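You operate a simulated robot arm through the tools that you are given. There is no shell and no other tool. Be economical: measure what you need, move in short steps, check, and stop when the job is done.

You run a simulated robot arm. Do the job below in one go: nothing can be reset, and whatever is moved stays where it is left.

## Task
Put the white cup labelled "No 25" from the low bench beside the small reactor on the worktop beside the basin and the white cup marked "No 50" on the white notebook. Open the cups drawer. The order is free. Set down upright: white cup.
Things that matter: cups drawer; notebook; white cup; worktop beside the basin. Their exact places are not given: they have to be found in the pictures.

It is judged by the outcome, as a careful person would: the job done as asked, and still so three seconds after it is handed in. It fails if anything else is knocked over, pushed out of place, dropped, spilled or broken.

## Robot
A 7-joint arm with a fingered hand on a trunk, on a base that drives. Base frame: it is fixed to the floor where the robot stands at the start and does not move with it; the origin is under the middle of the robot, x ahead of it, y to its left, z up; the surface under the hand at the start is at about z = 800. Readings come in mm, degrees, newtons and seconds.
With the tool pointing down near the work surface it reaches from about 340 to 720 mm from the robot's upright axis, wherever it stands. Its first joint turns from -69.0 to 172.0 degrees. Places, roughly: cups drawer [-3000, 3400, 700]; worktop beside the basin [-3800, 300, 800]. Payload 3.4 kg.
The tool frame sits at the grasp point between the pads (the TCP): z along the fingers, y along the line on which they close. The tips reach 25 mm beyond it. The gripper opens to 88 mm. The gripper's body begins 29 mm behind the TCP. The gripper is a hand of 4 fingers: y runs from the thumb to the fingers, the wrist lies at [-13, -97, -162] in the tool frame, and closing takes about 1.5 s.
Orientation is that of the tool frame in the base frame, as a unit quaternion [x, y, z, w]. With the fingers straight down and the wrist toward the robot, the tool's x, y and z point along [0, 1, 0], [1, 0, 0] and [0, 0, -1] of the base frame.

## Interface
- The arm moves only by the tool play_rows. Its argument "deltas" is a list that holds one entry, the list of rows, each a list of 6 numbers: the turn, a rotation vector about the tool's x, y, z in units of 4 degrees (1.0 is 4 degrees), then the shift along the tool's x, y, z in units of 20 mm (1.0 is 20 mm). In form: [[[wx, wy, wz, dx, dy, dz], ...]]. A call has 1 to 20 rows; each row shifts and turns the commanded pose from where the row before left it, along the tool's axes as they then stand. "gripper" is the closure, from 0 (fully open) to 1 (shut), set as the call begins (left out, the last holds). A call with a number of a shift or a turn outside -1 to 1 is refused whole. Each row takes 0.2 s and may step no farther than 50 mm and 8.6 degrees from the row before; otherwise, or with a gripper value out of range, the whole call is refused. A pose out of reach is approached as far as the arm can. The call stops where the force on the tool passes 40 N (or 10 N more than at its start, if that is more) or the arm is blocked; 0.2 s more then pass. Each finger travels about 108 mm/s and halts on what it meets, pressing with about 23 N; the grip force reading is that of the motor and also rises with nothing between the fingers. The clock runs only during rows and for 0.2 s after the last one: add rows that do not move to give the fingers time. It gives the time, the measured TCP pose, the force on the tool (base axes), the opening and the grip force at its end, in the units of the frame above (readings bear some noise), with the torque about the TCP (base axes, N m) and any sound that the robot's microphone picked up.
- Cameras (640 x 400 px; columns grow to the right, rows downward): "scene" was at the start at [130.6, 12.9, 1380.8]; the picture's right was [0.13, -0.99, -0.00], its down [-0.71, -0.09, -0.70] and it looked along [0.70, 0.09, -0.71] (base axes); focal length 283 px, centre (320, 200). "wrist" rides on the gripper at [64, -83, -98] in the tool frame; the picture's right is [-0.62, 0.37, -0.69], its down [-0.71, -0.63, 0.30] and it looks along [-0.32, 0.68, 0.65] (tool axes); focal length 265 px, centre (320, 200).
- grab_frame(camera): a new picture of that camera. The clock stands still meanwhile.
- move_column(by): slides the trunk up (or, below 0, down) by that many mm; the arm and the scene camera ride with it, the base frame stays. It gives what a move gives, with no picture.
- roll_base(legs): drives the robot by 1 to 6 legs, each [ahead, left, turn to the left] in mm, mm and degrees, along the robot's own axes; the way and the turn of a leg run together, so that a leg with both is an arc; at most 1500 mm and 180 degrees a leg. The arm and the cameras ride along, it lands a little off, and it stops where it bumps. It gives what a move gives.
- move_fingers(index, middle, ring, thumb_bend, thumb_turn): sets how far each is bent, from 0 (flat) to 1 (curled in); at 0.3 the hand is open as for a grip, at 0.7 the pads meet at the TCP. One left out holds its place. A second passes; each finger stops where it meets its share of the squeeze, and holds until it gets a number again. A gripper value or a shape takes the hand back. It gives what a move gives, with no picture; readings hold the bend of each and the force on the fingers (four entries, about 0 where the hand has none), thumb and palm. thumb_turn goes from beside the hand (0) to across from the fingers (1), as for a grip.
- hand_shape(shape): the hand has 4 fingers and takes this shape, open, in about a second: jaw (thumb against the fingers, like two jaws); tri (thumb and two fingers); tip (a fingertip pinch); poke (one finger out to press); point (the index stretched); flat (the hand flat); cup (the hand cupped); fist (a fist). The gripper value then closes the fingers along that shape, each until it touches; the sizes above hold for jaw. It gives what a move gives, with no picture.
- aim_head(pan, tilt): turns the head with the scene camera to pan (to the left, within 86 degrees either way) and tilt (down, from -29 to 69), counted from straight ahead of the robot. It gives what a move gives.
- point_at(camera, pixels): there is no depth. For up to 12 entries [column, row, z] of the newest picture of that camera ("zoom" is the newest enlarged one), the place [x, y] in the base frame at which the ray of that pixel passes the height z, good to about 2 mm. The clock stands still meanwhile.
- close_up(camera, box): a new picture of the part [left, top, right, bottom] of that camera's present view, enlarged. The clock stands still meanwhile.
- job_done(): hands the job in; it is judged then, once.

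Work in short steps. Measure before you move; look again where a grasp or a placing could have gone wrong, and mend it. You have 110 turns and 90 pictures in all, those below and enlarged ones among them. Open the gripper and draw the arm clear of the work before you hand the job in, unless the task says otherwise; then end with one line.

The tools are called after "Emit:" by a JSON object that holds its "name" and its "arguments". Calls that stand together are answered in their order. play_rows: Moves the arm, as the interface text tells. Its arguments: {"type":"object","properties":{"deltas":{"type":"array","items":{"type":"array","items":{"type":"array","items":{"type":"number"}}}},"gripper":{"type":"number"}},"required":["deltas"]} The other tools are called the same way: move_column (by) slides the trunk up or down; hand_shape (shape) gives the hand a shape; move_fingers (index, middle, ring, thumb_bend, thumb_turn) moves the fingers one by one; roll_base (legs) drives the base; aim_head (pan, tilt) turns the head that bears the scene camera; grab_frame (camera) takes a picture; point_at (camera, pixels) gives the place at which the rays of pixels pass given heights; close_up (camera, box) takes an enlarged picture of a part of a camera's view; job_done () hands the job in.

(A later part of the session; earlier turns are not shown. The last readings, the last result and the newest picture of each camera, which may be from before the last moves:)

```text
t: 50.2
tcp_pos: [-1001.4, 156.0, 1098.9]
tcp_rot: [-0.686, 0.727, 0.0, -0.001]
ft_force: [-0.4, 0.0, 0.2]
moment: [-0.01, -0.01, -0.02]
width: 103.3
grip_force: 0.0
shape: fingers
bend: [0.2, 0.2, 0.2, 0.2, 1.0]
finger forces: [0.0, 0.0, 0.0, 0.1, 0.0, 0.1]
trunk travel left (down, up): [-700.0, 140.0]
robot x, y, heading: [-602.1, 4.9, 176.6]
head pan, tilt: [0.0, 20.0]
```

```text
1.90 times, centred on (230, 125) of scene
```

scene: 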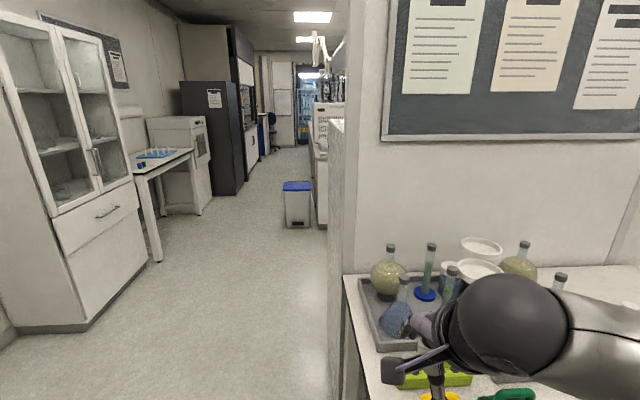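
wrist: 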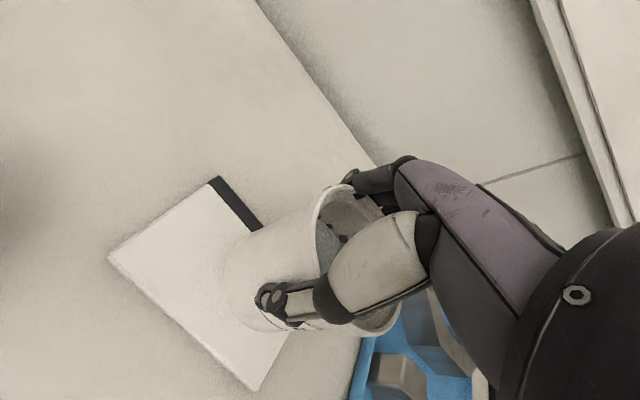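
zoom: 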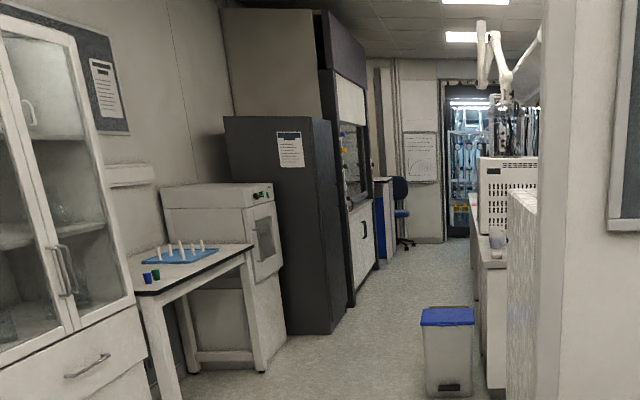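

The corridor spans y from about -1340 to 100. I go left 700 mm first, then forward about 2 m, and look right for the basin and a low bench.

Emit:
{"name": "roll_base", "arguments": {"legs": [[0, 740, 3], [1000, 0, 0], [1000, 0, 0]]}}

Emit:
{"name": "aim_head", "arguments": {"pan": -75, "tilt": 20}}

Emit:
{"name": "grab_frame", "arguments": {"camera": "scene"}}

Emit:
{"name": "aim_head", "arguments": {"pan": -15, "tilt": 20}}

Emit:
{"name": "grab_frame", "arguments": {"camera": "scene"}}

```text
t: 63.8
tcp_pos: [-3032.4, -523.2, 1097.8]
tcp_rot: [-0.692, 0.722, 0.0, -0.001]
ft_force: [0.5, -0.6, -0.1]
moment: [0.02, 0.0, 0.0]
width: 103.4
grip_force: 0.1
shape: fingers
bend: [0.2, 0.2, 0.2, 0.2, 1.0]
finger forces: [0.0, 0.1, 0.0, 0.1, 0.0, 0.1]
trunk travel left (down, up): [-700.0, 140.0]
robot x, y, heading: [-2626.2, -672.0, 177.5]
head pan, tilt: [0.0, 20.0]
```

```text
t: 65.3
tcp_pos: [-3032.0, -525.1, 1098.9]
tcp_rot: [-0.692, 0.722, -0.001, 0.0]
ft_force: [0.4, 0.6, 0.8]
moment: [-0.02, 0.04, -0.01]
width: 103.1
grip_force: 0.0
shape: fingers
bend: [0.2, 0.2, 0.2, 0.2, 1.0]
finger forces: [0.0, 0.0, 0.0, 0.0, 0.1, 0.1]
trunk travel left (down, up): [-700.0, 140.0]
robot x, y, heading: [-2633.2, -665.3, 177.8]
head pan, tilt: [-75.0, 20.0]
```

```text
60 pictures are left
```

scene: 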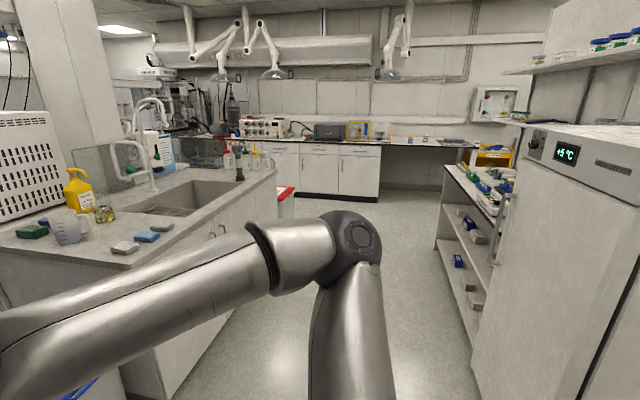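

```text
t: 66.6
tcp_pos: [-3030.8, -524.6, 1098.8]
tcp_rot: [-0.692, 0.722, 0.0, 0.0]
ft_force: [0.4, 0.5, -0.4]
moment: [-0.01, 0.02, 0.02]
width: 103.4
grip_force: 0.0
shape: fingers
bend: [0.2, 0.2, 0.2, 0.2, 1.0]
finger forces: [0.0, 0.1, 0.0, 0.1, 0.0, 0.0]
trunk travel left (down, up): [-700.0, 140.0]
robot x, y, heading: [-2629.9, -670.1, 177.8]
head pan, tilt: [-15.0, 20.0]
```

```text
59 pictures are left
```

scene: 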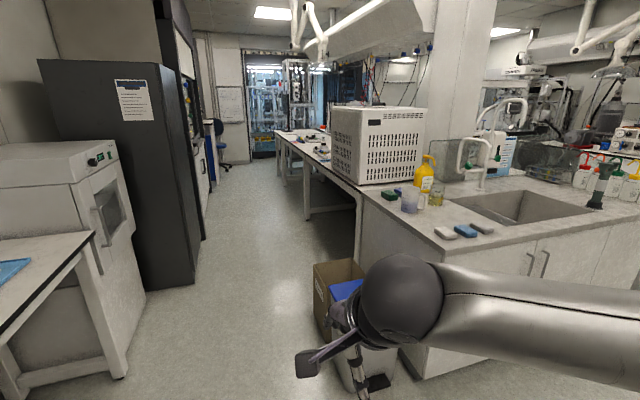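

The basin and the worktop corner (sponges, jug) are here, and the drawers are across the aisle. I zoom in on both directions to look for a low bench with a cup.

Emit:
{"name": "close_up", "arguments": {"camera": "scene", "box": [220, 80, 440, 220]}}

Emit:
{"name": "aim_head", "arguments": {"pan": -78, "tilt": 10}}

Emit:
{"name": "close_up", "arguments": {"camera": "scene", "box": [140, 100, 520, 340]}}

```text
2.86 times, centred on (330, 150) of scene
```

zoom: 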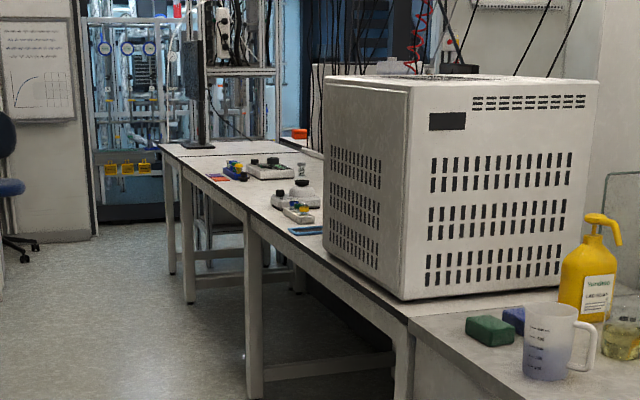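

```text
t: 67.9
tcp_pos: [-3032.7, -523.1, 1098.2]
tcp_rot: [-0.692, 0.722, 0.001, 0.001]
ft_force: [0.3, 0.1, -0.2]
moment: [-0.04, 0.02, 0.02]
width: 103.1
grip_force: 0.0
shape: fingers
bend: [0.2, 0.2, 0.2, 0.2, 1.0]
finger forces: [0.0, 0.1, 0.1, 0.0, 0.0, 0.1]
trunk travel left (down, up): [-700.0, 140.0]
robot x, y, heading: [-2626.4, -670.5, 177.5]
head pan, tilt: [-78.0, 10.0]
```

```text
1.67 times, centred on (330, 220) of scene
```

zoom: 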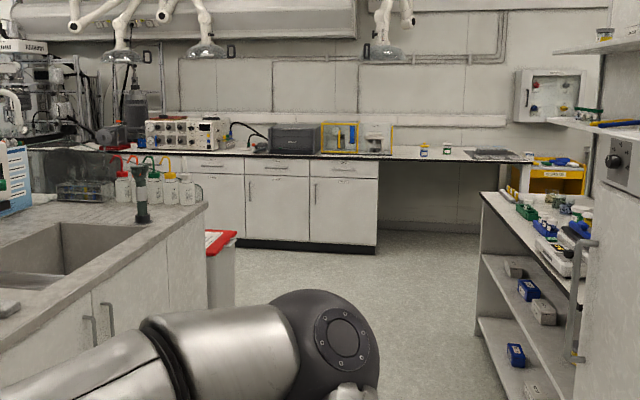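

A reactor-like rig is visible behind the basin at zoom (100,90). I measure the aisle so I can drive up it.

Emit:
{"name": "point_at", "arguments": {"camera": "zoom", "pixels": [[208, 205, 800], [480, 192, 800], [480, 332, 0], [378, 250, 0], [235, 240, 0], [222, 305, 0], [345, 163, 700], [600, 190, 800], [575, 392, 200], [380, 160, 800], [530, 160, 800]]}}

```text
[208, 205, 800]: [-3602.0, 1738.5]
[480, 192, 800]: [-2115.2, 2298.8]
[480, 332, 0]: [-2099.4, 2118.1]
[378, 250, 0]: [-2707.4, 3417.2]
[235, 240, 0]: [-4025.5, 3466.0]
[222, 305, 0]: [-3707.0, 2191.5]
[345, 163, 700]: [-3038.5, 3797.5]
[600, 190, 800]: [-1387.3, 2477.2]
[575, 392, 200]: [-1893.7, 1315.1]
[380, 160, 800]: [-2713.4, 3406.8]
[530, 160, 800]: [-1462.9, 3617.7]
```

The drawer fronts lie at y≈3410 and the aisle is about x -3500…-2100. I turn right to face +y and look before driving.

Emit:
{"name": "roll_base", "arguments": {"legs": [[0, 0, -88]]}}

Emit:
{"name": "aim_head", "arguments": {"pan": 10, "tilt": 25}}

Emit:
{"name": "grab_frame", "arguments": {"camera": "scene"}}

```text
t: 72.0
tcp_pos: [-2505.0, -262.0, 1099.9]
tcp_rot: [-0.006, 1.0, 0.001, 0.0]
ft_force: [-0.5, 0.1, 0.5]
moment: [0.01, 0.01, 0.0]
width: 103.6
grip_force: 0.1
shape: fingers
bend: [0.2, 0.2, 0.2, 0.2, 1.0]
finger forces: [0.0, 0.0, 0.1, 0.0, 0.0, 0.0]
trunk travel left (down, up): [-700.0, 140.0]
robot x, y, heading: [-2630.1, -674.5, 91.1]
head pan, tilt: [-78.0, 10.0]
```

```text
t: 73.6
tcp_pos: [-2505.0, -262.0, 1099.4]
tcp_rot: [-0.006, 1.0, 0.0, 0.001]
ft_force: [-0.7, 0.2, 0.6]
moment: [0.0, 0.0, -0.01]
width: 103.4
grip_force: 0.0
shape: fingers
bend: [0.2, 0.2, 0.2, 0.2, 1.0]
finger forces: [0.0, 0.0, 0.0, 0.0, 0.0, 0.0]
trunk travel left (down, up): [-700.0, 140.0]
robot x, y, heading: [-2628.0, -669.3, 90.5]
head pan, tilt: [10.0, 25.0]
```

```text
56 pictures are left
```

scene: 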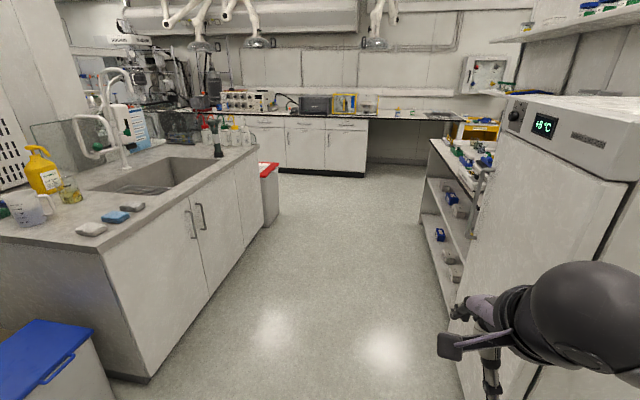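

The island's near corner is at (148,382) and the fridge on the right. I measure them on the floor and the worktop front on the counter.

Emit:
{"name": "point_at", "arguments": {"camera": "scene", "pixels": [[148, 382, 0], [265, 228, 0], [418, 235, 0], [452, 305, 0], [108, 240, 800], [258, 150, 800], [10, 235, 800], [85, 195, 800], [130, 207, 800], [462, 370, 200]]}}

```text
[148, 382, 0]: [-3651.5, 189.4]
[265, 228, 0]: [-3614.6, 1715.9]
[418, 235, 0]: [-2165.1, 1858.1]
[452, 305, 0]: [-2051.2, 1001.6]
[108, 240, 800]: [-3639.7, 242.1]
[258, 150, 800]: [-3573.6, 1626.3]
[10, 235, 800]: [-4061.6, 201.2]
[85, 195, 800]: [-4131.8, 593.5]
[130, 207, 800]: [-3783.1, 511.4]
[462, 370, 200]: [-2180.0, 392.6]
```

The aisle is x -3600…-2150. I drive up its middle to about (-2860,1700) and look left for the reactor and low bench.

Emit:
{"name": "roll_base", "arguments": {"legs": [[1000, 200, 0], [1300, 0, 0]]}}

Emit:
{"name": "aim_head", "arguments": {"pan": 60, "tilt": 20}}

Emit:
{"name": "grab_frame", "arguments": {"camera": "scene"}}

Emit:
{"name": "aim_head", "arguments": {"pan": -45, "tilt": 20}}

Emit:
{"name": "grab_frame", "arguments": {"camera": "scene"}}

```text
t: 85.0
tcp_pos: [-2710.7, 2024.4, 1099.5]
tcp_rot: [0.001, 1.0, -0.001, 0.0]
ft_force: [0.4, 0.1, 0.8]
moment: [0.03, 0.02, 0.02]
width: 103.2
grip_force: 0.0
shape: fingers
bend: [0.2, 0.2, 0.2, 0.2, 1.0]
finger forces: [0.1, 0.0, 0.0, 0.1, 0.1, 0.0]
trunk travel left (down, up): [-700.0, 140.0]
robot x, y, heading: [-2838.4, 1613.2, 89.6]
head pan, tilt: [10.0, 25.0]
```

```text
t: 86.2
tcp_pos: [-2712.4, 2023.6, 1098.8]
tcp_rot: [0.001, 1.0, 0.0, 0.0]
ft_force: [0.9, -0.4, 0.0]
moment: [0.02, -0.02, -0.02]
width: 103.1
grip_force: 0.1
shape: fingers
bend: [0.2, 0.2, 0.2, 0.2, 1.0]
finger forces: [0.1, 0.0, 0.0, 0.0, 0.1, 0.0]
trunk travel left (down, up): [-700.0, 140.0]
robot x, y, heading: [-2842.9, 1614.7, 89.7]
head pan, tilt: [60.0, 20.0]
```

```text
55 pictures are left
```

scene: 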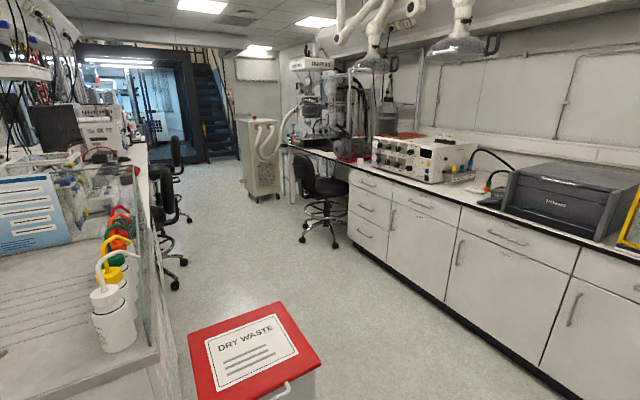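

```text
t: 88.0
tcp_pos: [-2712.9, 2023.6, 1098.7]
tcp_rot: [0.001, 1.0, 0.001, 0.0]
ft_force: [0.0, 0.6, -0.2]
moment: [0.02, 0.02, 0.01]
width: 103.3
grip_force: 0.2
shape: fingers
bend: [0.2, 0.2, 0.2, 0.2, 1.0]
finger forces: [0.1, 0.1, 0.1, 0.1, 0.0, 0.1]
trunk travel left (down, up): [-700.0, 140.0]
robot x, y, heading: [-2840.8, 1615.8, 89.9]
head pan, tilt: [-45.0, 20.0]
```

```text
54 pictures are left
```

scene: 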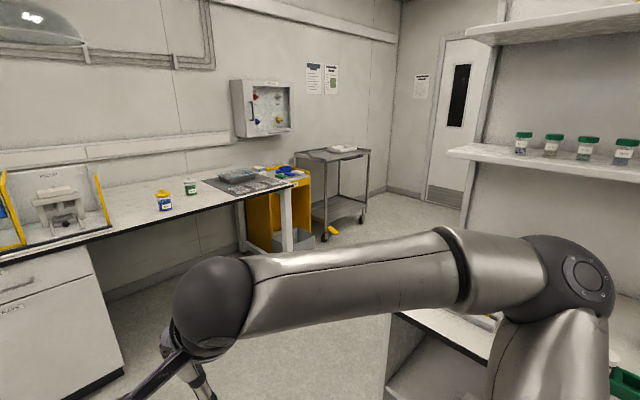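

The drawers carry labels (e.g. (503,254)), and a reactor rig stands further left at (310,80). I zoom in on both.

Emit:
{"name": "aim_head", "arguments": {"pan": 50, "tilt": 15}}

Emit:
{"name": "close_up", "arguments": {"camera": "scene", "box": [140, 30, 340, 230]}}

Emit:
{"name": "aim_head", "arguments": {"pan": 10, "tilt": 25}}

Emit:
{"name": "close_up", "arguments": {"camera": "scene", "box": [120, 120, 440, 320]}}

```text
t: 89.7
tcp_pos: [-2710.6, 2023.2, 1098.3]
tcp_rot: [0.002, 1.0, 0.0, 0.0]
ft_force: [0.5, -0.6, 0.0]
moment: [0.0, 0.0, 0.02]
width: 103.3
grip_force: 0.0
shape: fingers
bend: [0.2, 0.2, 0.2, 0.2, 1.0]
finger forces: [0.1, 0.0, 0.0, 0.1, 0.0, 0.1]
trunk travel left (down, up): [-700.0, 140.0]
robot x, y, heading: [-2843.8, 1618.3, 89.9]
head pan, tilt: [50.0, 15.0]
```

```text
2.00 times, centred on (240, 130) of scene
```

zoom: 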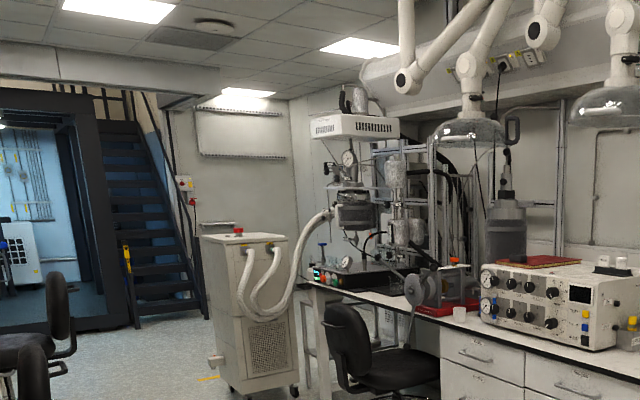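

```text
t: 90.8
tcp_pos: [-2711.5, 2023.0, 1098.5]
tcp_rot: [0.001, 1.0, 0.0, 0.0]
ft_force: [0.5, 0.3, -0.6]
moment: [-0.02, 0.0, -0.01]
width: 103.0
grip_force: 0.1
shape: fingers
bend: [0.2, 0.2, 0.2, 0.2, 1.0]
finger forces: [0.0, 0.0, 0.0, 0.1, 0.0, 0.0]
trunk travel left (down, up): [-700.0, 140.0]
robot x, y, heading: [-2841.0, 1616.2, 90.0]
head pan, tilt: [10.0, 25.0]
```

```text
2.00 times, centred on (280, 220) of scene
```

zoom: 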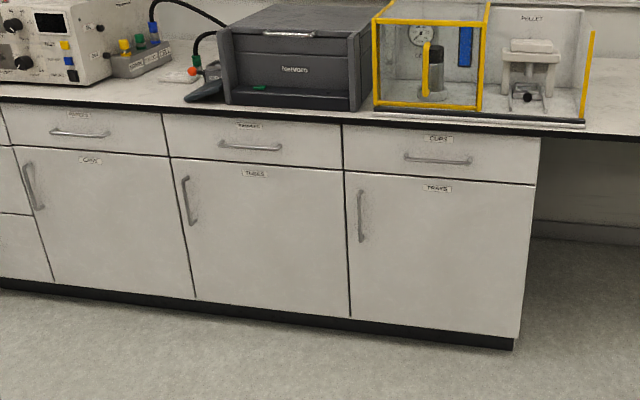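

The rightmost drawer is labelled "CUPS", its handle at zoom (405,157)–(472,162). I estimate its position via the height at which the ray meets the front plane.

Emit:
{"name": "point_at", "arguments": {"camera": "zoom", "pixels": [[405, 157, 700], [472, 162, 700], [405, 157, 680], [472, 162, 680], [405, 157, 720], [343, 170, 660], [537, 186, 660], [343, 319, 60], [515, 340, 60], [541, 136, 780], [343, 125, 780], [343, 319, 0]]}}

```text
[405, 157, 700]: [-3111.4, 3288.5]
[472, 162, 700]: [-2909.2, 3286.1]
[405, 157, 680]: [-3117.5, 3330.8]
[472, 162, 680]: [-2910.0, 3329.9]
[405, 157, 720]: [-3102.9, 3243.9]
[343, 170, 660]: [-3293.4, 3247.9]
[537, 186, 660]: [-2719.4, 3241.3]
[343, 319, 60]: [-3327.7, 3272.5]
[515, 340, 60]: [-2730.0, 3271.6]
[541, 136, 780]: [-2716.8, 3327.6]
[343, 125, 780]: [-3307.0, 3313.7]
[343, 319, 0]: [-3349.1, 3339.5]
```

The handle is about x -3110…-2910, z≈660–680, front plane y≈3400. I drive to about (-3130,2560), with the handle ahead and slightly right, and lower the trunk 300 mm for a horizontal grip.

Emit:
{"name": "roll_base", "arguments": {"legs": [[600, 0, 0], [350, 290, 0]]}}

Emit:
{"name": "move_column", "arguments": {"by": -250}}

Emit:
{"name": "aim_head", "arguments": {"pan": -8, "tilt": 35}}

Emit:
{"name": "grab_frame", "arguments": {"camera": "scene"}}

Emit:
{"name": "grab_frame", "arguments": {"camera": "wrist"}}

```text
t: 96.5
tcp_pos: [-2989.3, 2979.9, 1099.6]
tcp_rot: [0.008, 1.0, 0.0, 0.0]
ft_force: [0.5, 0.3, 0.2]
moment: [-0.01, 0.0, 0.01]
width: 103.3
grip_force: 0.1
shape: fingers
bend: [0.2, 0.2, 0.2, 0.2, 1.0]
finger forces: [0.0, 0.0, 0.1, 0.1, 0.0, 0.0]
trunk travel left (down, up): [-700.0, 140.0]
robot x, y, heading: [-3122.4, 2572.2, 88.9]
head pan, tilt: [10.0, 25.0]
```

```text
t: 99.1
tcp_pos: [-2987.2, 2979.2, 849.8]
tcp_rot: [0.008, 1.0, 0.0, 0.001]
ft_force: [-0.2, -1.3, 0.6]
moment: [-0.01, 0.01, -0.01]
width: 103.5
grip_force: 0.1
shape: fingers
bend: [0.2, 0.2, 0.2, 0.2, 1.0]
finger forces: [0.0, 0.1, 0.1, 0.0, 0.0, 0.1]
trunk travel left (down, up): [-450.0, 390.0]
robot x, y, heading: [-3130.9, 2573.8, 89.1]
head pan, tilt: [10.0, 25.0]
```

```text
t: 99.9
tcp_pos: [-2987.5, 2978.3, 848.4]
tcp_rot: [0.008, 1.0, 0.0, 0.0]
ft_force: [0.8, -0.1, 1.0]
moment: [0.0, -0.02, -0.03]
width: 103.2
grip_force: 0.1
shape: fingers
bend: [0.2, 0.2, 0.2, 0.2, 1.0]
finger forces: [0.0, 0.0, 0.0, 0.0, 0.1, 0.0]
trunk travel left (down, up): [-450.0, 390.0]
robot x, y, heading: [-3123.5, 2574.9, 89.3]
head pan, tilt: [-8.0, 35.0]
```

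```text
51 pictures are left
```

scene: 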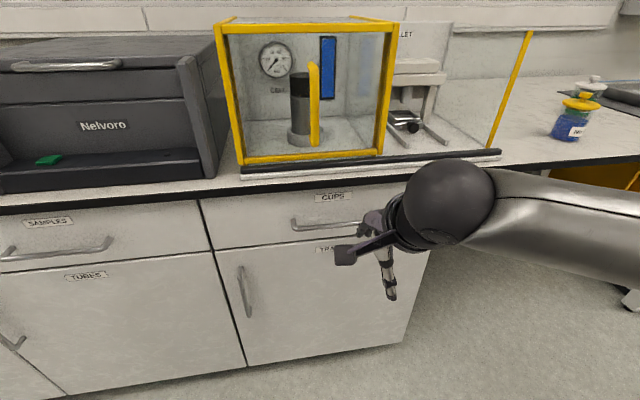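

```text
50 pictures are left
```

wrist: 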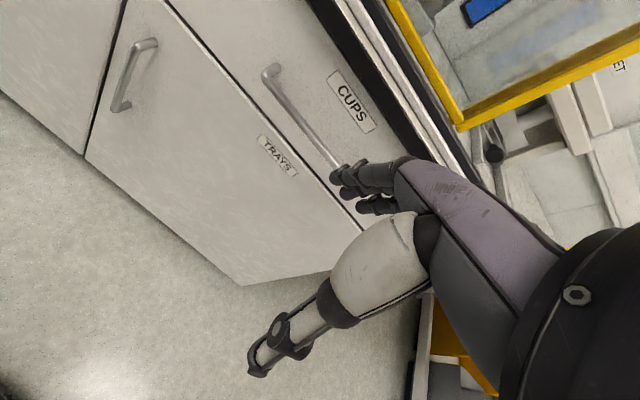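

The handle's left end appears at scene (294,222) and wrist (271,70). I triangulate it from both views.

Emit:
{"name": "point_at", "arguments": {"camera": "scene", "pixels": [[294, 224, 700], [294, 224, 680], [294, 224, 660], [365, 227, 700], [365, 227, 680], [202, 200, 780], [202, 200, 740]]}}

Emit:
{"name": "point_at", "arguments": {"camera": "wrist", "pixels": [[269, 74, 700], [269, 74, 680], [269, 74, 660], [336, 165, 700], [336, 165, 680]]}}

Emit:
{"name": "close_up", "arguments": {"camera": "wrist", "box": [220, 30, 400, 210]}}

```text
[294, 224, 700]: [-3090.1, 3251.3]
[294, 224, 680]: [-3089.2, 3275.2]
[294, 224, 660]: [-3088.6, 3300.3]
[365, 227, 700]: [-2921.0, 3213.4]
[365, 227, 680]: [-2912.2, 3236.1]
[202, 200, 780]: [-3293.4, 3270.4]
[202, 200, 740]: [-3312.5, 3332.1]
```

```text
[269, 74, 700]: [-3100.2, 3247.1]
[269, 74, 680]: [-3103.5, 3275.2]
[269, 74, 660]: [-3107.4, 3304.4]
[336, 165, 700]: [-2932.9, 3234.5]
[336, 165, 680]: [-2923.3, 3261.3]
```

```text
2.22 times, centred on (310, 120) of wrist
```

zoom: 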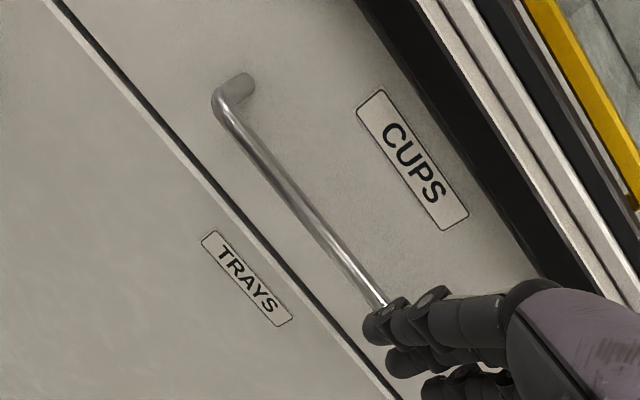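

The two views look along nearly the same slope, so the depth stays uncertain. I move forward 100 mm and pitch the hand to horizontal (fingers toward the drawer), which will give a level view of the handle.

Emit:
{"name": "play_rows", "arguments": {"deltas": [[[0, 0, 0, 0.15, 0.9, 0], [0, 0, 0, 0.15, 0.9, 0], [0, 0, 0, 0.15, 0.9, 0], [0, 0, 0, 0.15, 0.9, 0], [0, 0, 0, 0.15, 0.9, 0], [-1, 0, 0, 0, 0, 0], [-1, 0, 0, 0, 0, 0], [-1, 0, 0, 0, 0, 0], [-1, 0, 0, 0, 0, 0], [-1, 0, 0, 0, 0, 0], [-1, 0, 0, 0, 0, 0], [-1, 0, 0, 0, 0, 0], [-1, 0, 0, 0, 0, 0], [-1, 0, 0, 0, 0, 0], [-1, 0, 0, 0, 0, 0], [-1, 0, 0, 0, 0, 0]]]}}

Emit:
{"name": "play_rows", "arguments": {"deltas": [[[-1, 0, 0, 0, 0, 0], [-1, 0, 0, 0, 0, 0], [-1, 0, 0, 0, 0, 0], [-1, 0, 0, 0, 0, 0], [-1, 0, 0, 0, 0, 0], [-1, 0, 0, 0, 0, 0], [-1, 0, 0, 0, 0, 0], [-1, 0, 0, 0, 0, 0], [-1, 0, 0, 0, 0, 0], [-1, 0, 0, 0, 0, 0], [-1, 0, 0, 0, 0, 0], [0, 0, 0, 0, 0, 0]]]}}

Emit:
{"name": "grab_frame", "arguments": {"camera": "wrist"}}

Emit:
{"name": "grab_frame", "arguments": {"camera": "scene"}}

```text
t: 103.3
tcp_pos: [-3003.0, 3069.7, 848.8]
tcp_rot: [0.007, 0.927, 0.375, 0.002]
ft_force: [0.7, 0.4, -0.5]
moment: [-0.01, -0.01, -0.02]
width: 103.2
grip_force: 0.1
shape: fingers
bend: [0.2, 0.2, 0.2, 0.2, 1.0]
finger forces: [0.0, 0.0, 0.0, 0.0, 0.0, 0.0]
trunk travel left (down, up): [-450.0, 390.0]
robot x, y, heading: [-3122.7, 2574.5, 89.4]
head pan, tilt: [-8.0, 35.0]
```

```text
t: 105.9
tcp_pos: [-2977.7, 3052.1, 904.8]
tcp_rot: [0.003, 0.875, 0.485, 0.001]
ft_force: [-0.9, -0.6, 1.0]
moment: [0.01, -0.02, -0.04]
width: 103.0
grip_force: 0.1
shape: fingers
bend: [0.2, 0.2, 0.2, 0.2, 1.0]
finger forces: [0.1, 0.0, 0.1, 0.1, 0.0, 0.1]
out of reach, approached as far as the arm can: row 2, 3, 4, 5, 6, 7, 8, 9, 10, 11
trunk travel left (down, up): [-450.0, 390.0]
robot x, y, heading: [-3125.7, 2572.2, 89.0]
head pan, tilt: [-8.0, 35.0]
```

```text
48 pictures are left
```

wrist: 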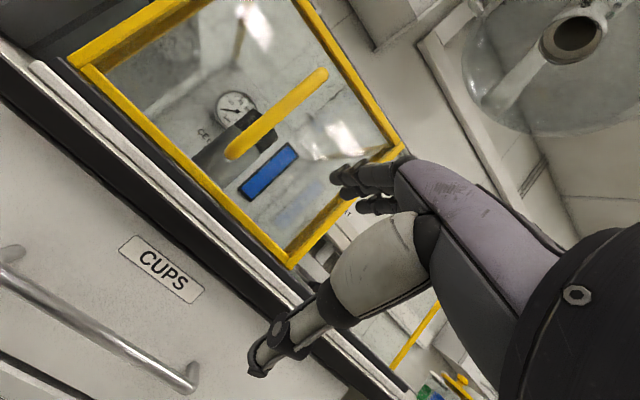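

```text
47 pictures are left
```

scene: 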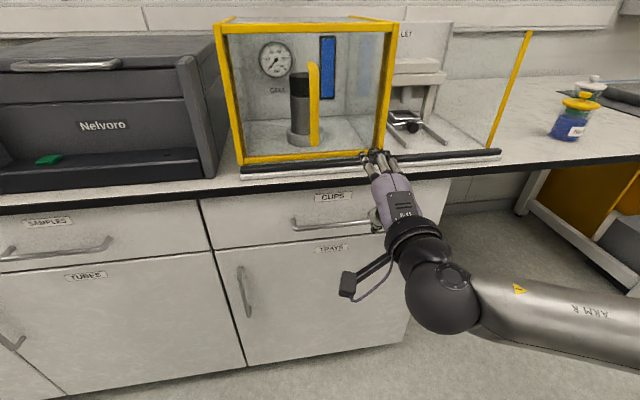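

The hand reaches about 58° of pitch, which is enough for a slanted hook grip over the bar at about 45°. From this flatter view I triangulate the handle: wrist left end (10,254), right end (188,383).

Emit:
{"name": "point_at", "arguments": {"camera": "wrist", "pixels": [[10, 256, 720], [10, 256, 700], [10, 256, 680], [10, 256, 660], [188, 383, 720], [188, 383, 700], [188, 383, 680], [188, 383, 660], [120, 243, 740], [120, 243, 720], [200, 293, 740]]}}

Emit:
{"name": "point_at", "arguments": {"camera": "scene", "pixels": [[294, 224, 720], [294, 224, 700], [294, 224, 680], [294, 224, 660], [315, 195, 740], [315, 195, 720], [353, 192, 740], [370, 222, 700]]}}

Emit:
{"name": "play_rows", "arguments": {"deltas": [[[1, 0, 0, 0, 0, 0], [1, 0, 0, 0, 0, 0], [0, 0, 0, 0, 0, 0]]]}}

```text
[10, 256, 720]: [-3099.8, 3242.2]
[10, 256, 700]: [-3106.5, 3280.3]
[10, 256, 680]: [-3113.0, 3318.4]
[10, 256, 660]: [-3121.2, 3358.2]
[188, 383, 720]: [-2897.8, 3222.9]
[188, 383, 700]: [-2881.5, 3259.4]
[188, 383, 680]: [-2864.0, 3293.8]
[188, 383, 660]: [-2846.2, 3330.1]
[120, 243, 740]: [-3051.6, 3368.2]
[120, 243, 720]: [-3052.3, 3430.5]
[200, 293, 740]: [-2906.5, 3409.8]
```

```text
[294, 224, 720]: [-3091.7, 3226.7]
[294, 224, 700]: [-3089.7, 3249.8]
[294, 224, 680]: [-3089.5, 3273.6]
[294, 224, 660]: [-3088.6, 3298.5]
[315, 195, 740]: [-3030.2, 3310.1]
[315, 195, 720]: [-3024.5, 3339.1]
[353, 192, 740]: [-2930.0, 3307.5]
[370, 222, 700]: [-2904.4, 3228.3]
```

```text
t: 106.7
tcp_pos: [-2977.9, 3050.5, 904.7]
tcp_rot: [0.002, 0.906, 0.423, 0.0]
ft_force: [0.3, 0.8, 0.3]
moment: [-0.01, 0.01, -0.02]
width: 103.5
grip_force: 0.1
shape: fingers
bend: [0.2, 0.2, 0.2, 0.2, 1.0]
finger forces: [0.0, 0.0, 0.0, 0.0, 0.0, 0.0]
trunk travel left (down, up): [-450.0, 390.0]
robot x, y, heading: [-3124.8, 2571.7, 89.0]
head pan, tilt: [-8.0, 35.0]
```

Three views agree: the bar is at y≈3198, z≈742, x from -3093 to -2914, and the drawer face at y≈3257. I narrow the hand to about 60 mm and move to a pre-grasp 80 mm back along the slanted approach.

Emit:
{"name": "play_rows", "arguments": {"deltas": [[[0, 0, 0, 0.156, -0.195, 0.857], [0, 0, 0, 0.156, -0.195, 0.857], [0, 0, 0, 0.156, -0.195, 0.857], [0, 0, 0, 0.156, -0.195, 0.857], [0, 0, 0, 0.156, -0.195, 0.857], [0, 0, 0, 0.156, -0.195, 0.857], [0, 0, 0, 0.156, -0.195, 0.857], [0, 0, 0, 0.156, -0.195, 0.857], [0, 0, 0, 0, 0, 0]]], "gripper": 0.3}}

Emit:
{"name": "grab_frame", "arguments": {"camera": "wrist"}}

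Emit:
{"name": "close_up", "arguments": {"camera": "scene", "box": [250, 130, 470, 290]}}

```text
t: 108.7
tcp_pos: [-2989.6, 3092.1, 848.0]
tcp_rot: [0.002, 0.907, 0.421, 0.0]
ft_force: [0.0, -0.2, 0.1]
moment: [0.0, -0.03, -0.01]
width: 61.8
grip_force: 0.1
shape: jaw
bend: [0.27, 0.37, 0.34, 0.58, 0.99]
finger forces: [0.0, 0.0, 0.0, 0.0, 0.0, 0.0]
out of reach, approached as far as the arm can: row 5, 6, 7, 8
trunk travel left (down, up): [-450.0, 390.0]
robot x, y, heading: [-3126.8, 2574.3, 89.1]
head pan, tilt: [-8.0, 35.0]
```

```text
46 pictures are left
```

wrist: 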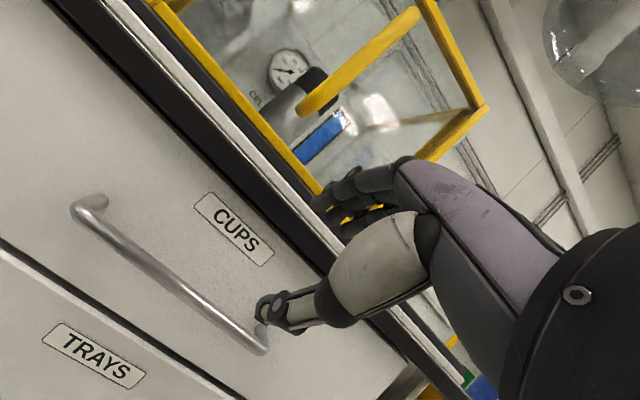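

```text
2.50 times, centred on (360, 210) of scene
```

zoom: 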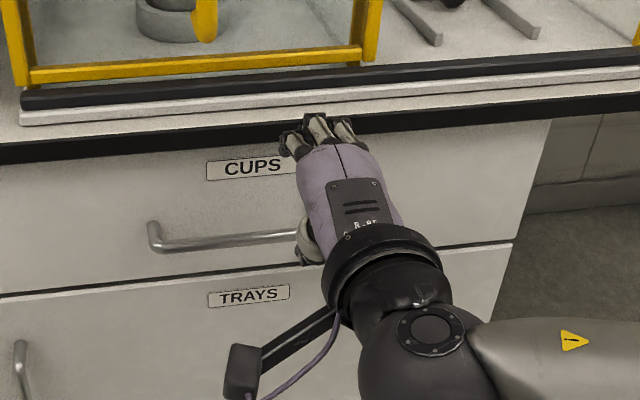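

The arm stops at z≈848 in this posture, so I use the trunk for height and the base for distance. I lower the trunk 55 mm and roll 75 mm forward, keeping the fingers above the bar.

Emit:
{"name": "move_column", "arguments": {"by": -55}}

Emit:
{"name": "roll_base", "arguments": {"legs": [[75, 0, 0]]}}

Emit:
{"name": "grab_frame", "arguments": {"camera": "wrist"}}

Emit:
{"name": "close_up", "arguments": {"camera": "scene", "box": [250, 130, 470, 290]}}

```text
t: 109.7
tcp_pos: [-2989.5, 3092.3, 793.3]
tcp_rot: [0.002, 0.907, 0.42, 0.0]
ft_force: [-0.2, -0.2, -0.1]
moment: [-0.05, 0.02, -0.03]
width: 61.8
grip_force: 0.0
shape: jaw
bend: [0.27, 0.37, 0.34, 0.58, 0.99]
finger forces: [0.1, 0.0, 0.0, 0.0, 0.1, 0.1]
trunk travel left (down, up): [-395.0, 445.0]
robot x, y, heading: [-3125.0, 2573.5, 89.1]
head pan, tilt: [-8.0, 35.0]
```

```text
t: 110.7
tcp_pos: [-2989.5, 3167.6, 792.3]
tcp_rot: [0.001, 0.908, 0.419, 0.0]
ft_force: [-2.6, -23.7, -16.2]
moment: [0.25, 0.14, -0.11]
width: 52.8
grip_force: 0.1
shape: jaw
bend: [0.73, 0.48, 0.39, 0.58, 0.99]
finger forces: [4.2, 18.7, 6.4, 0.1, 0.0, 0.0]
trunk travel left (down, up): [-395.0, 445.0]
robot x, y, heading: [-3122.5, 2647.5, 89.3]
head pan, tilt: [-8.0, 35.0]
```

```text
44 pictures are left
```

wrist: 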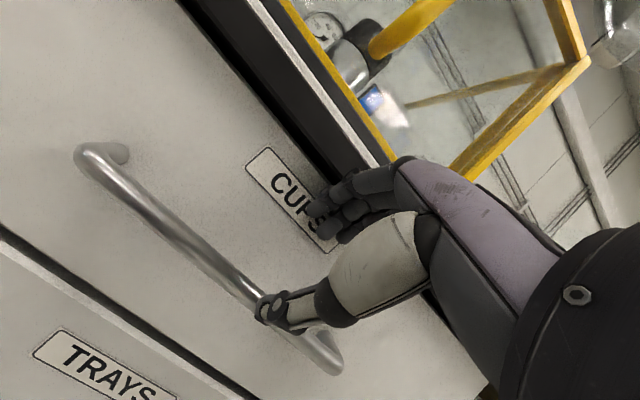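

```text
2.50 times, centred on (360, 210) of scene
```

zoom: 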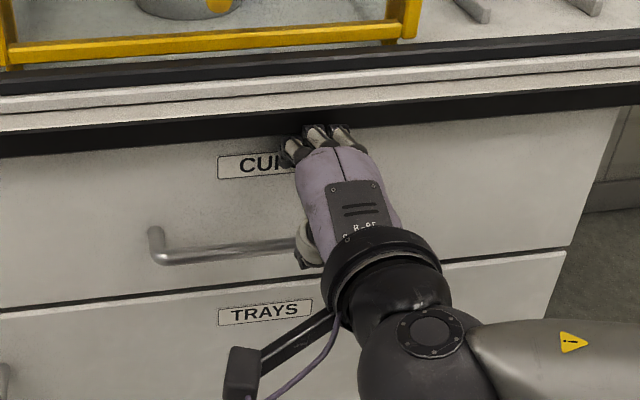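

The fingertips met the drawer face (24 N), just above the bar at label height. I back off 25 mm, lower the trunk 45 mm and look.

Emit:
{"name": "roll_base", "arguments": {"legs": [[-25, 0, 0]]}}

Emit:
{"name": "move_column", "arguments": {"by": -30}}

Emit:
{"name": "grab_frame", "arguments": {"camera": "wrist"}}

```text
t: 111.5
tcp_pos: [-2990.2, 3142.9, 792.1]
tcp_rot: [0.001, 0.908, 0.419, -0.001]
ft_force: [-0.2, -0.8, 0.6]
moment: [0.02, 0.02, 0.0]
width: 61.6
grip_force: 0.0
shape: jaw
bend: [0.28, 0.37, 0.34, 0.58, 0.99]
finger forces: [0.0, 0.1, 0.0, 0.0, 0.1, 0.1]
trunk travel left (down, up): [-395.0, 445.0]
robot x, y, heading: [-3126.1, 2626.8, 89.1]
head pan, tilt: [-8.0, 35.0]
```

```text
t: 112.3
tcp_pos: [-2991.3, 3142.4, 762.3]
tcp_rot: [0.0, 0.908, 0.418, 0.0]
ft_force: [-0.1, 0.0, 0.0]
moment: [0.02, -0.01, 0.01]
width: 61.6
grip_force: 0.1
shape: jaw
bend: [0.28, 0.37, 0.34, 0.58, 0.99]
finger forces: [0.1, 0.1, 0.0, 0.0, 0.1, 0.0]
trunk travel left (down, up): [-365.0, 475.0]
robot x, y, heading: [-3121.2, 2625.2, 89.3]
head pan, tilt: [-8.0, 35.0]
```

```text
42 pictures are left
```

wrist: 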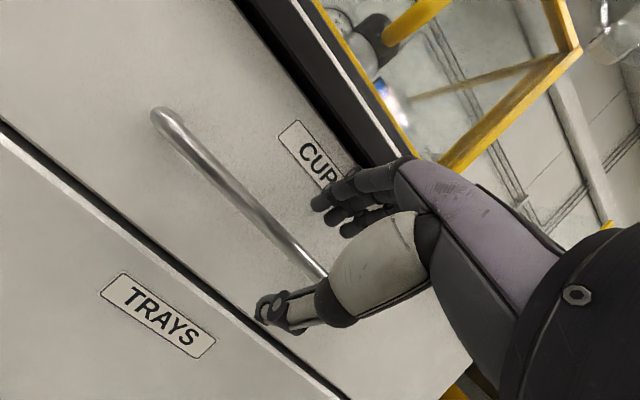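

The bar's position matches prediction (image column 282, row 237). I curl the fingers to a hook with the thumb open, then go over the bar: up 12 mm, forward 50 mm.

Emit:
{"name": "move_fingers", "arguments": {"index": 0.6, "middle": 0.6, "ring": 0.6, "thumb_bend": 0.15}}

Emit:
{"name": "move_column", "arguments": {"by": 12}}

Emit:
{"name": "roll_base", "arguments": {"legs": [[50, 0, 0]]}}

Emit:
{"name": "grab_frame", "arguments": {"camera": "wrist"}}

```text
t: 113.3
tcp_pos: [-2989.3, 3143.2, 761.7]
tcp_rot: [0.001, 0.908, 0.418, -0.001]
ft_force: [0.0, -0.5, -0.4]
moment: [0.03, 0.0, 0.03]
width: 62.5
grip_force: 0.0
shape: fingers
bend: [0.6, 0.6, 0.6, 0.15, 0.99]
finger forces: [0.0, 0.0, 0.0, 0.0, 0.0, 0.0]
trunk travel left (down, up): [-365.0, 475.0]
robot x, y, heading: [-3122.0, 2624.9, 89.3]
head pan, tilt: [-8.0, 35.0]
```

```text
t: 113.9
tcp_pos: [-2989.5, 3142.3, 773.3]
tcp_rot: [0.001, 0.909, 0.418, -0.001]
ft_force: [-0.5, -0.4, 0.3]
moment: [-0.03, -0.02, -0.04]
width: 62.3
grip_force: 0.1
shape: fingers
bend: [0.6, 0.6, 0.6, 0.15, 0.99]
finger forces: [0.0, 0.0, 0.0, 0.1, 0.0, 0.0]
trunk travel left (down, up): [-377.0, 463.0]
robot x, y, heading: [-3121.0, 2624.6, 89.0]
head pan, tilt: [-8.0, 35.0]
```

```text
t: 114.9
tcp_pos: [-2989.2, 3183.6, 776.5]
tcp_rot: [-0.001, 0.907, 0.421, -0.001]
ft_force: [3.5, -25.5, 1.3]
moment: [0.01, 0.01, -0.3]
width: 52.2
grip_force: 12.9
shape: fingers
bend: [0.69, 0.72, 0.66, 0.15, 0.99]
finger forces: [6.3, 13.6, 5.3, 0.1, 0.1, 0.1]
trunk travel left (down, up): [-377.0, 463.0]
robot x, y, heading: [-3126.1, 2669.6, 89.0]
head pan, tilt: [-8.0, 35.0]
stopped in leg 1: the force on the tool passed its limit at 44 N (the readings are from after the stop); the commanded pose is now the measured one
```

```text
41 pictures are left
```

wrist: 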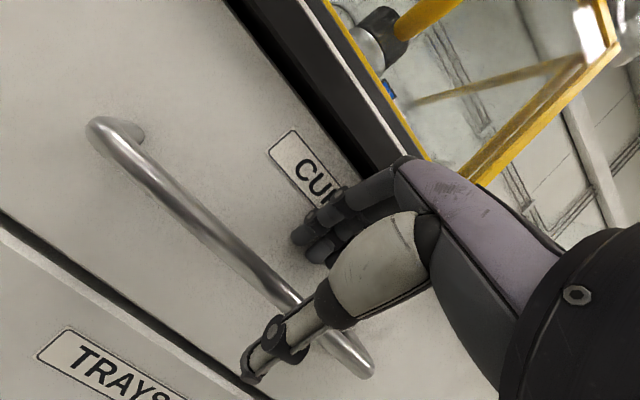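

The curled fingers passed above the bar and met the face. I back off 12 mm and lower 34 mm so that they drop behind the bar.

Emit:
{"name": "roll_base", "arguments": {"legs": [[-10, 0, 0]]}}

Emit:
{"name": "move_column", "arguments": {"by": -20}}

Emit:
{"name": "grab_frame", "arguments": {"camera": "wrist"}}

```text
t: 115.6
tcp_pos: [-2990.8, 3175.8, 774.7]
tcp_rot: [0.0, 0.907, 0.42, 0.0]
ft_force: [0.4, -6.2, 2.0]
moment: [0.12, 0.0, -0.07]
width: 59.7
grip_force: 3.3
shape: fingers
bend: [0.63, 0.62, 0.6, 0.15, 0.99]
finger forces: [2.3, 3.9, 0.1, 0.1, 0.1, 0.0]
trunk travel left (down, up): [-377.0, 463.0]
robot x, y, heading: [-3121.9, 2664.6, 88.6]
head pan, tilt: [-8.0, 35.0]
```

```text
t: 116.3
tcp_pos: [-2991.6, 3176.1, 755.6]
tcp_rot: [-0.002, 0.908, 0.419, -0.001]
ft_force: [-0.6, -8.0, 1.3]
moment: [0.08, 0.0, -0.03]
width: 60.0
grip_force: 3.4
shape: fingers
bend: [0.62, 0.62, 0.6, 0.15, 0.99]
finger forces: [1.9, 5.1, 0.0, 0.0, 0.1, 0.0]
trunk travel left (down, up): [-357.0, 483.0]
robot x, y, heading: [-3122.3, 2662.4, 88.9]
head pan, tilt: [-8.0, 35.0]
```

```text
40 pictures are left
```

wrist: 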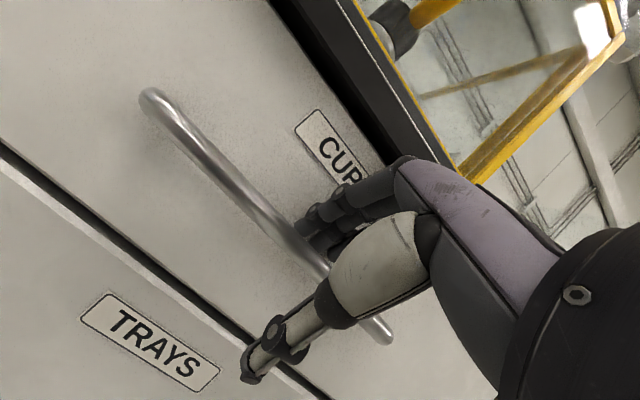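

The fingertips sit against the face just behind the bar's upper edge at (305,230). I lower 24 mm more.

Emit:
{"name": "move_column", "arguments": {"by": -24}}

Emit:
{"name": "grab_frame", "arguments": {"camera": "wrist"}}

```text
t: 117.0
tcp_pos: [-2990.6, 3177.4, 730.8]
tcp_rot: [-0.003, 0.907, 0.42, -0.002]
ft_force: [-0.9, -6.9, 0.8]
moment: [0.09, 0.0, -0.04]
width: 59.8
grip_force: 3.5
shape: fingers
bend: [0.62, 0.62, 0.6, 0.15, 0.99]
finger forces: [2.0, 5.3, 0.0, 0.0, 0.0, 0.0]
trunk travel left (down, up): [-333.0, 507.0]
robot x, y, heading: [-3121.7, 2661.6, 89.1]
head pan, tilt: [-8.0, 35.0]
```

```text
39 pictures are left
```

wrist: 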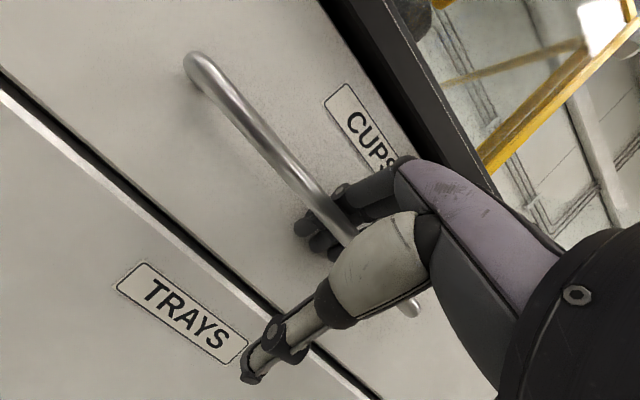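

The fingers are hooked behind the bar (tips showing below it at (305,230)). I curl them in and pull by rolling the base back 80 mm as a first check.

Emit:
{"name": "move_fingers", "arguments": {"index": 0.85, "middle": 0.85, "ring": 0.85}}

Emit:
{"name": "roll_base", "arguments": {"legs": [[-80, 0, 0]]}}

Emit:
{"name": "grab_frame", "arguments": {"camera": "scene"}}

```text
t: 118.0
tcp_pos: [-2990.6, 3177.2, 731.2]
tcp_rot: [-0.002, 0.908, 0.42, -0.001]
ft_force: [0.4, -0.1, -0.6]
moment: [0.0, -0.02, -0.01]
width: 35.5
grip_force: 0.0
shape: fingers
bend: [0.85, 0.85, 0.85, 0.15, 0.99]
finger forces: [0.0, 0.1, 0.0, 0.1, 0.1, 0.1]
trunk travel left (down, up): [-333.0, 507.0]
robot x, y, heading: [-3124.7, 2658.8, 88.9]
head pan, tilt: [-8.0, 35.0]
```

```text
t: 119.1
tcp_pos: [-2994.0, 3098.6, 731.0]
tcp_rot: [-0.002, 0.908, 0.42, -0.001]
ft_force: [-0.2, -0.4, -0.7]
moment: [0.01, -0.01, -0.01]
width: 35.6
grip_force: 0.0
shape: fingers
bend: [0.85, 0.85, 0.85, 0.15, 0.99]
finger forces: [0.0, 0.0, 0.2, 0.0, 0.0, 0.1]
trunk travel left (down, up): [-333.0, 507.0]
robot x, y, heading: [-3125.6, 2579.8, 89.1]
head pan, tilt: [-8.0, 35.0]
```

```text
38 pictures are left
```

scene: 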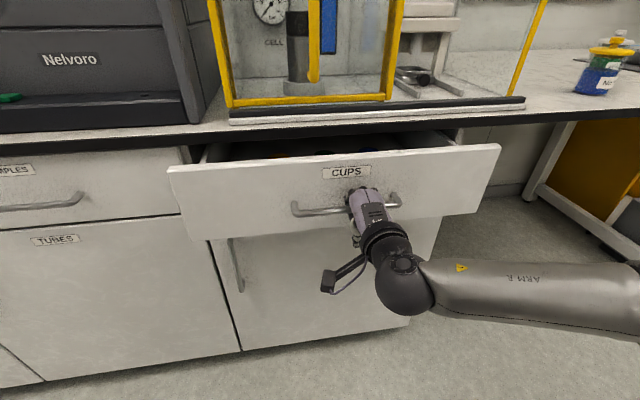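

The drawer is opening with almost no force. I pull another 200 mm.

Emit:
{"name": "roll_base", "arguments": {"legs": [[-200, 0, 0]]}}

Emit:
{"name": "grab_frame", "arguments": {"camera": "scene"}}

Emit:
{"name": "grab_frame", "arguments": {"camera": "wrist"}}

```text
t: 120.7
tcp_pos: [-2996.5, 2900.7, 730.1]
tcp_rot: [-0.002, 0.908, 0.42, -0.001]
ft_force: [-0.1, 0.9, -0.1]
moment: [-0.01, 0.0, 0.02]
width: 35.5
grip_force: 0.0
shape: fingers
bend: [0.85, 0.85, 0.85, 0.15, 0.99]
finger forces: [0.0, 0.1, 0.0, 0.1, 0.1, 0.0]
trunk travel left (down, up): [-333.0, 507.0]
robot x, y, heading: [-3125.6, 2381.2, 89.2]
head pan, tilt: [-8.0, 35.0]
```

```text
37 pictures are left
```

scene: 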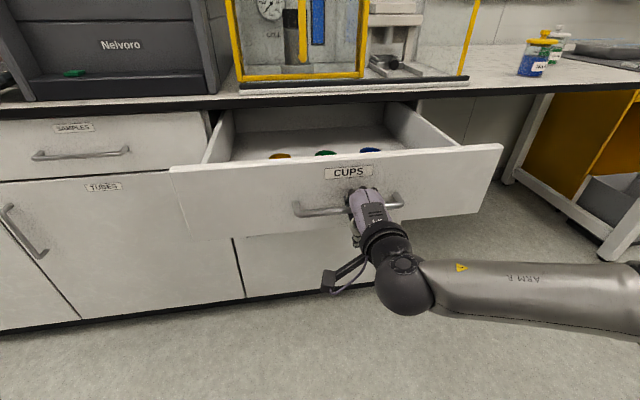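

```text
36 pictures are left
```

wrist: 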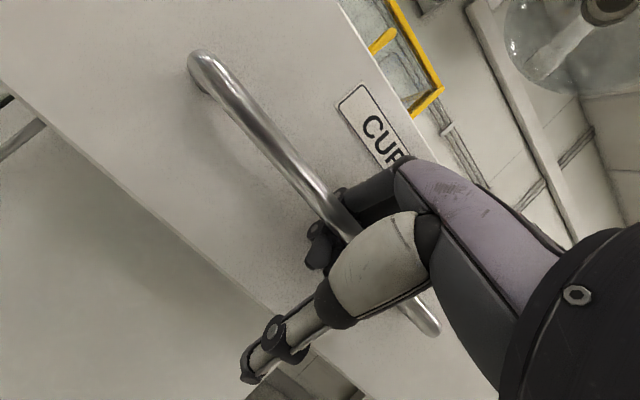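

The drawer is out about 270 mm with its contents visible. I pull a last 50 mm, then uncurl and lift the fingers over the bar.

Emit:
{"name": "roll_base", "arguments": {"legs": [[-50, 0, 0]]}}

Emit:
{"name": "move_fingers", "arguments": {"index": 0.6, "middle": 0.6, "ring": 0.6}}

Emit:
{"name": "move_column", "arguments": {"by": 30}}

Emit:
{"name": "grab_frame", "arguments": {"camera": "wrist"}}

```text
t: 121.6
tcp_pos: [-2996.0, 2848.8, 730.6]
tcp_rot: [-0.003, 0.907, 0.42, -0.002]
ft_force: [0.4, 0.6, 0.2]
moment: [0.0, -0.01, 0.04]
width: 35.5
grip_force: 0.3
shape: fingers
bend: [0.85, 0.85, 0.85, 0.15, 0.99]
finger forces: [0.0, 0.0, 0.3, 0.0, 0.0, 0.0]
trunk travel left (down, up): [-333.0, 507.0]
robot x, y, heading: [-3129.3, 2330.3, 89.0]
head pan, tilt: [-8.0, 35.0]
```

```text
t: 122.6
tcp_pos: [-2996.2, 2850.6, 730.6]
tcp_rot: [-0.002, 0.908, 0.42, -0.002]
ft_force: [-1.0, 1.7, 1.2]
moment: [0.03, 0.03, 0.0]
width: 64.1
grip_force: 0.8
shape: fingers
bend: [0.59, 0.6, 0.6, 0.15, 0.99]
finger forces: [2.0, 0.1, 0.0, 0.1, 0.0, 0.0]
trunk travel left (down, up): [-333.0, 507.0]
robot x, y, heading: [-3128.5, 2329.2, 89.2]
head pan, tilt: [-8.0, 35.0]
```

```text
t: 123.3
tcp_pos: [-2997.2, 2849.3, 761.2]
tcp_rot: [-0.002, 0.908, 0.419, -0.001]
ft_force: [-0.3, 0.7, -0.1]
moment: [0.0, -0.01, 0.01]
width: 62.5
grip_force: 0.1
shape: fingers
bend: [0.6, 0.6, 0.6, 0.15, 0.99]
finger forces: [0.0, 0.0, 0.0, 0.1, 0.1, 0.1]
trunk travel left (down, up): [-363.0, 477.0]
robot x, y, heading: [-3128.5, 2331.1, 89.2]
head pan, tilt: [-8.0, 35.0]
```

```text
35 pictures are left
```

wrist: 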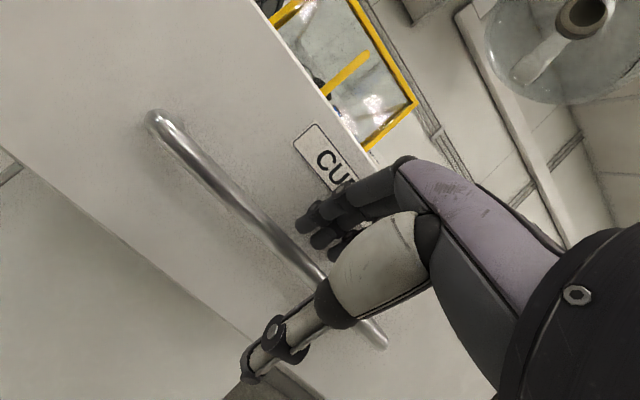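

The fingers are clear above the bar. I raise another 25 mm, roll back 450 mm and check the drawer.

Emit:
{"name": "move_column", "arguments": {"by": 25}}

Emit:
{"name": "roll_base", "arguments": {"legs": [[-450, 0, 0]]}}

Emit:
{"name": "move_column", "arguments": {"by": 312}}

Emit:
{"name": "aim_head", "arguments": {"pan": 35, "tilt": 22}}

Emit:
{"name": "grab_frame", "arguments": {"camera": "scene"}}

```text
t: 124.0
tcp_pos: [-2997.8, 2850.1, 785.7]
tcp_rot: [-0.002, 0.908, 0.419, -0.001]
ft_force: [0.1, -0.1, -0.5]
moment: [0.02, -0.01, -0.03]
width: 62.6
grip_force: 0.2
shape: fingers
bend: [0.6, 0.6, 0.6, 0.15, 0.99]
finger forces: [0.0, 0.0, 0.0, 0.1, 0.0, 0.1]
trunk travel left (down, up): [-388.0, 452.0]
robot x, y, heading: [-3131.0, 2332.7, 89.1]
head pan, tilt: [-8.0, 35.0]
```

```text
t: 126.7
tcp_pos: [-2999.8, 2411.8, 785.5]
tcp_rot: [0.003, 0.908, 0.42, 0.001]
ft_force: [-0.1, 0.0, 0.4]
moment: [0.01, -0.01, -0.01]
width: 62.6
grip_force: 0.0
shape: fingers
bend: [0.6, 0.6, 0.6, 0.15, 0.99]
finger forces: [0.0, 0.1, 0.1, 0.0, 0.0, 0.1]
trunk travel left (down, up): [-388.0, 452.0]
robot x, y, heading: [-3136.1, 1899.8, 88.4]
head pan, tilt: [-8.0, 35.0]
```

```text
t: 129.8
tcp_pos: [-3001.7, 2413.5, 1098.5]
tcp_rot: [0.002, 0.908, 0.42, 0.0]
ft_force: [1.1, 0.8, 0.7]
moment: [0.03, -0.02, -0.04]
width: 62.7
grip_force: 0.0
shape: fingers
bend: [0.6, 0.6, 0.6, 0.15, 0.99]
finger forces: [0.0, 0.0, 0.0, 0.1, 0.0, 0.0]
trunk travel left (down, up): [-700.0, 140.0]
robot x, y, heading: [-3136.1, 1895.7, 88.5]
head pan, tilt: [-8.0, 35.0]
```

```text
t: 130.9
tcp_pos: [-3000.9, 2413.5, 1098.3]
tcp_rot: [0.003, 0.908, 0.419, 0.0]
ft_force: [0.6, -0.4, 0.4]
moment: [0.04, -0.01, -0.02]
width: 62.3
grip_force: 0.1
shape: fingers
bend: [0.6, 0.6, 0.6, 0.15, 0.99]
finger forces: [0.0, 0.0, 0.0, 0.1, 0.1, 0.0]
trunk travel left (down, up): [-700.0, 140.0]
robot x, y, heading: [-3138.7, 1895.5, 88.6]
head pan, tilt: [35.0, 22.0]
```

```text
34 pictures are left
```

scene: 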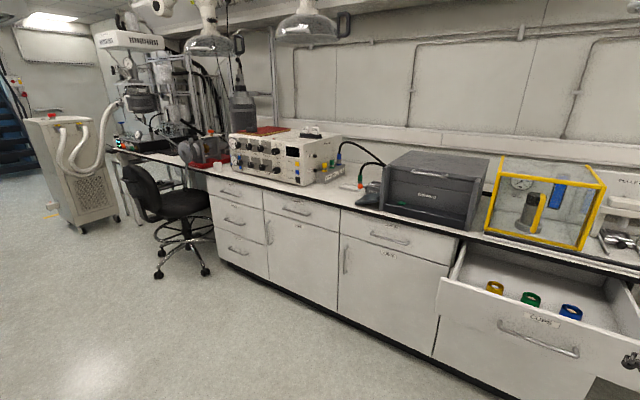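

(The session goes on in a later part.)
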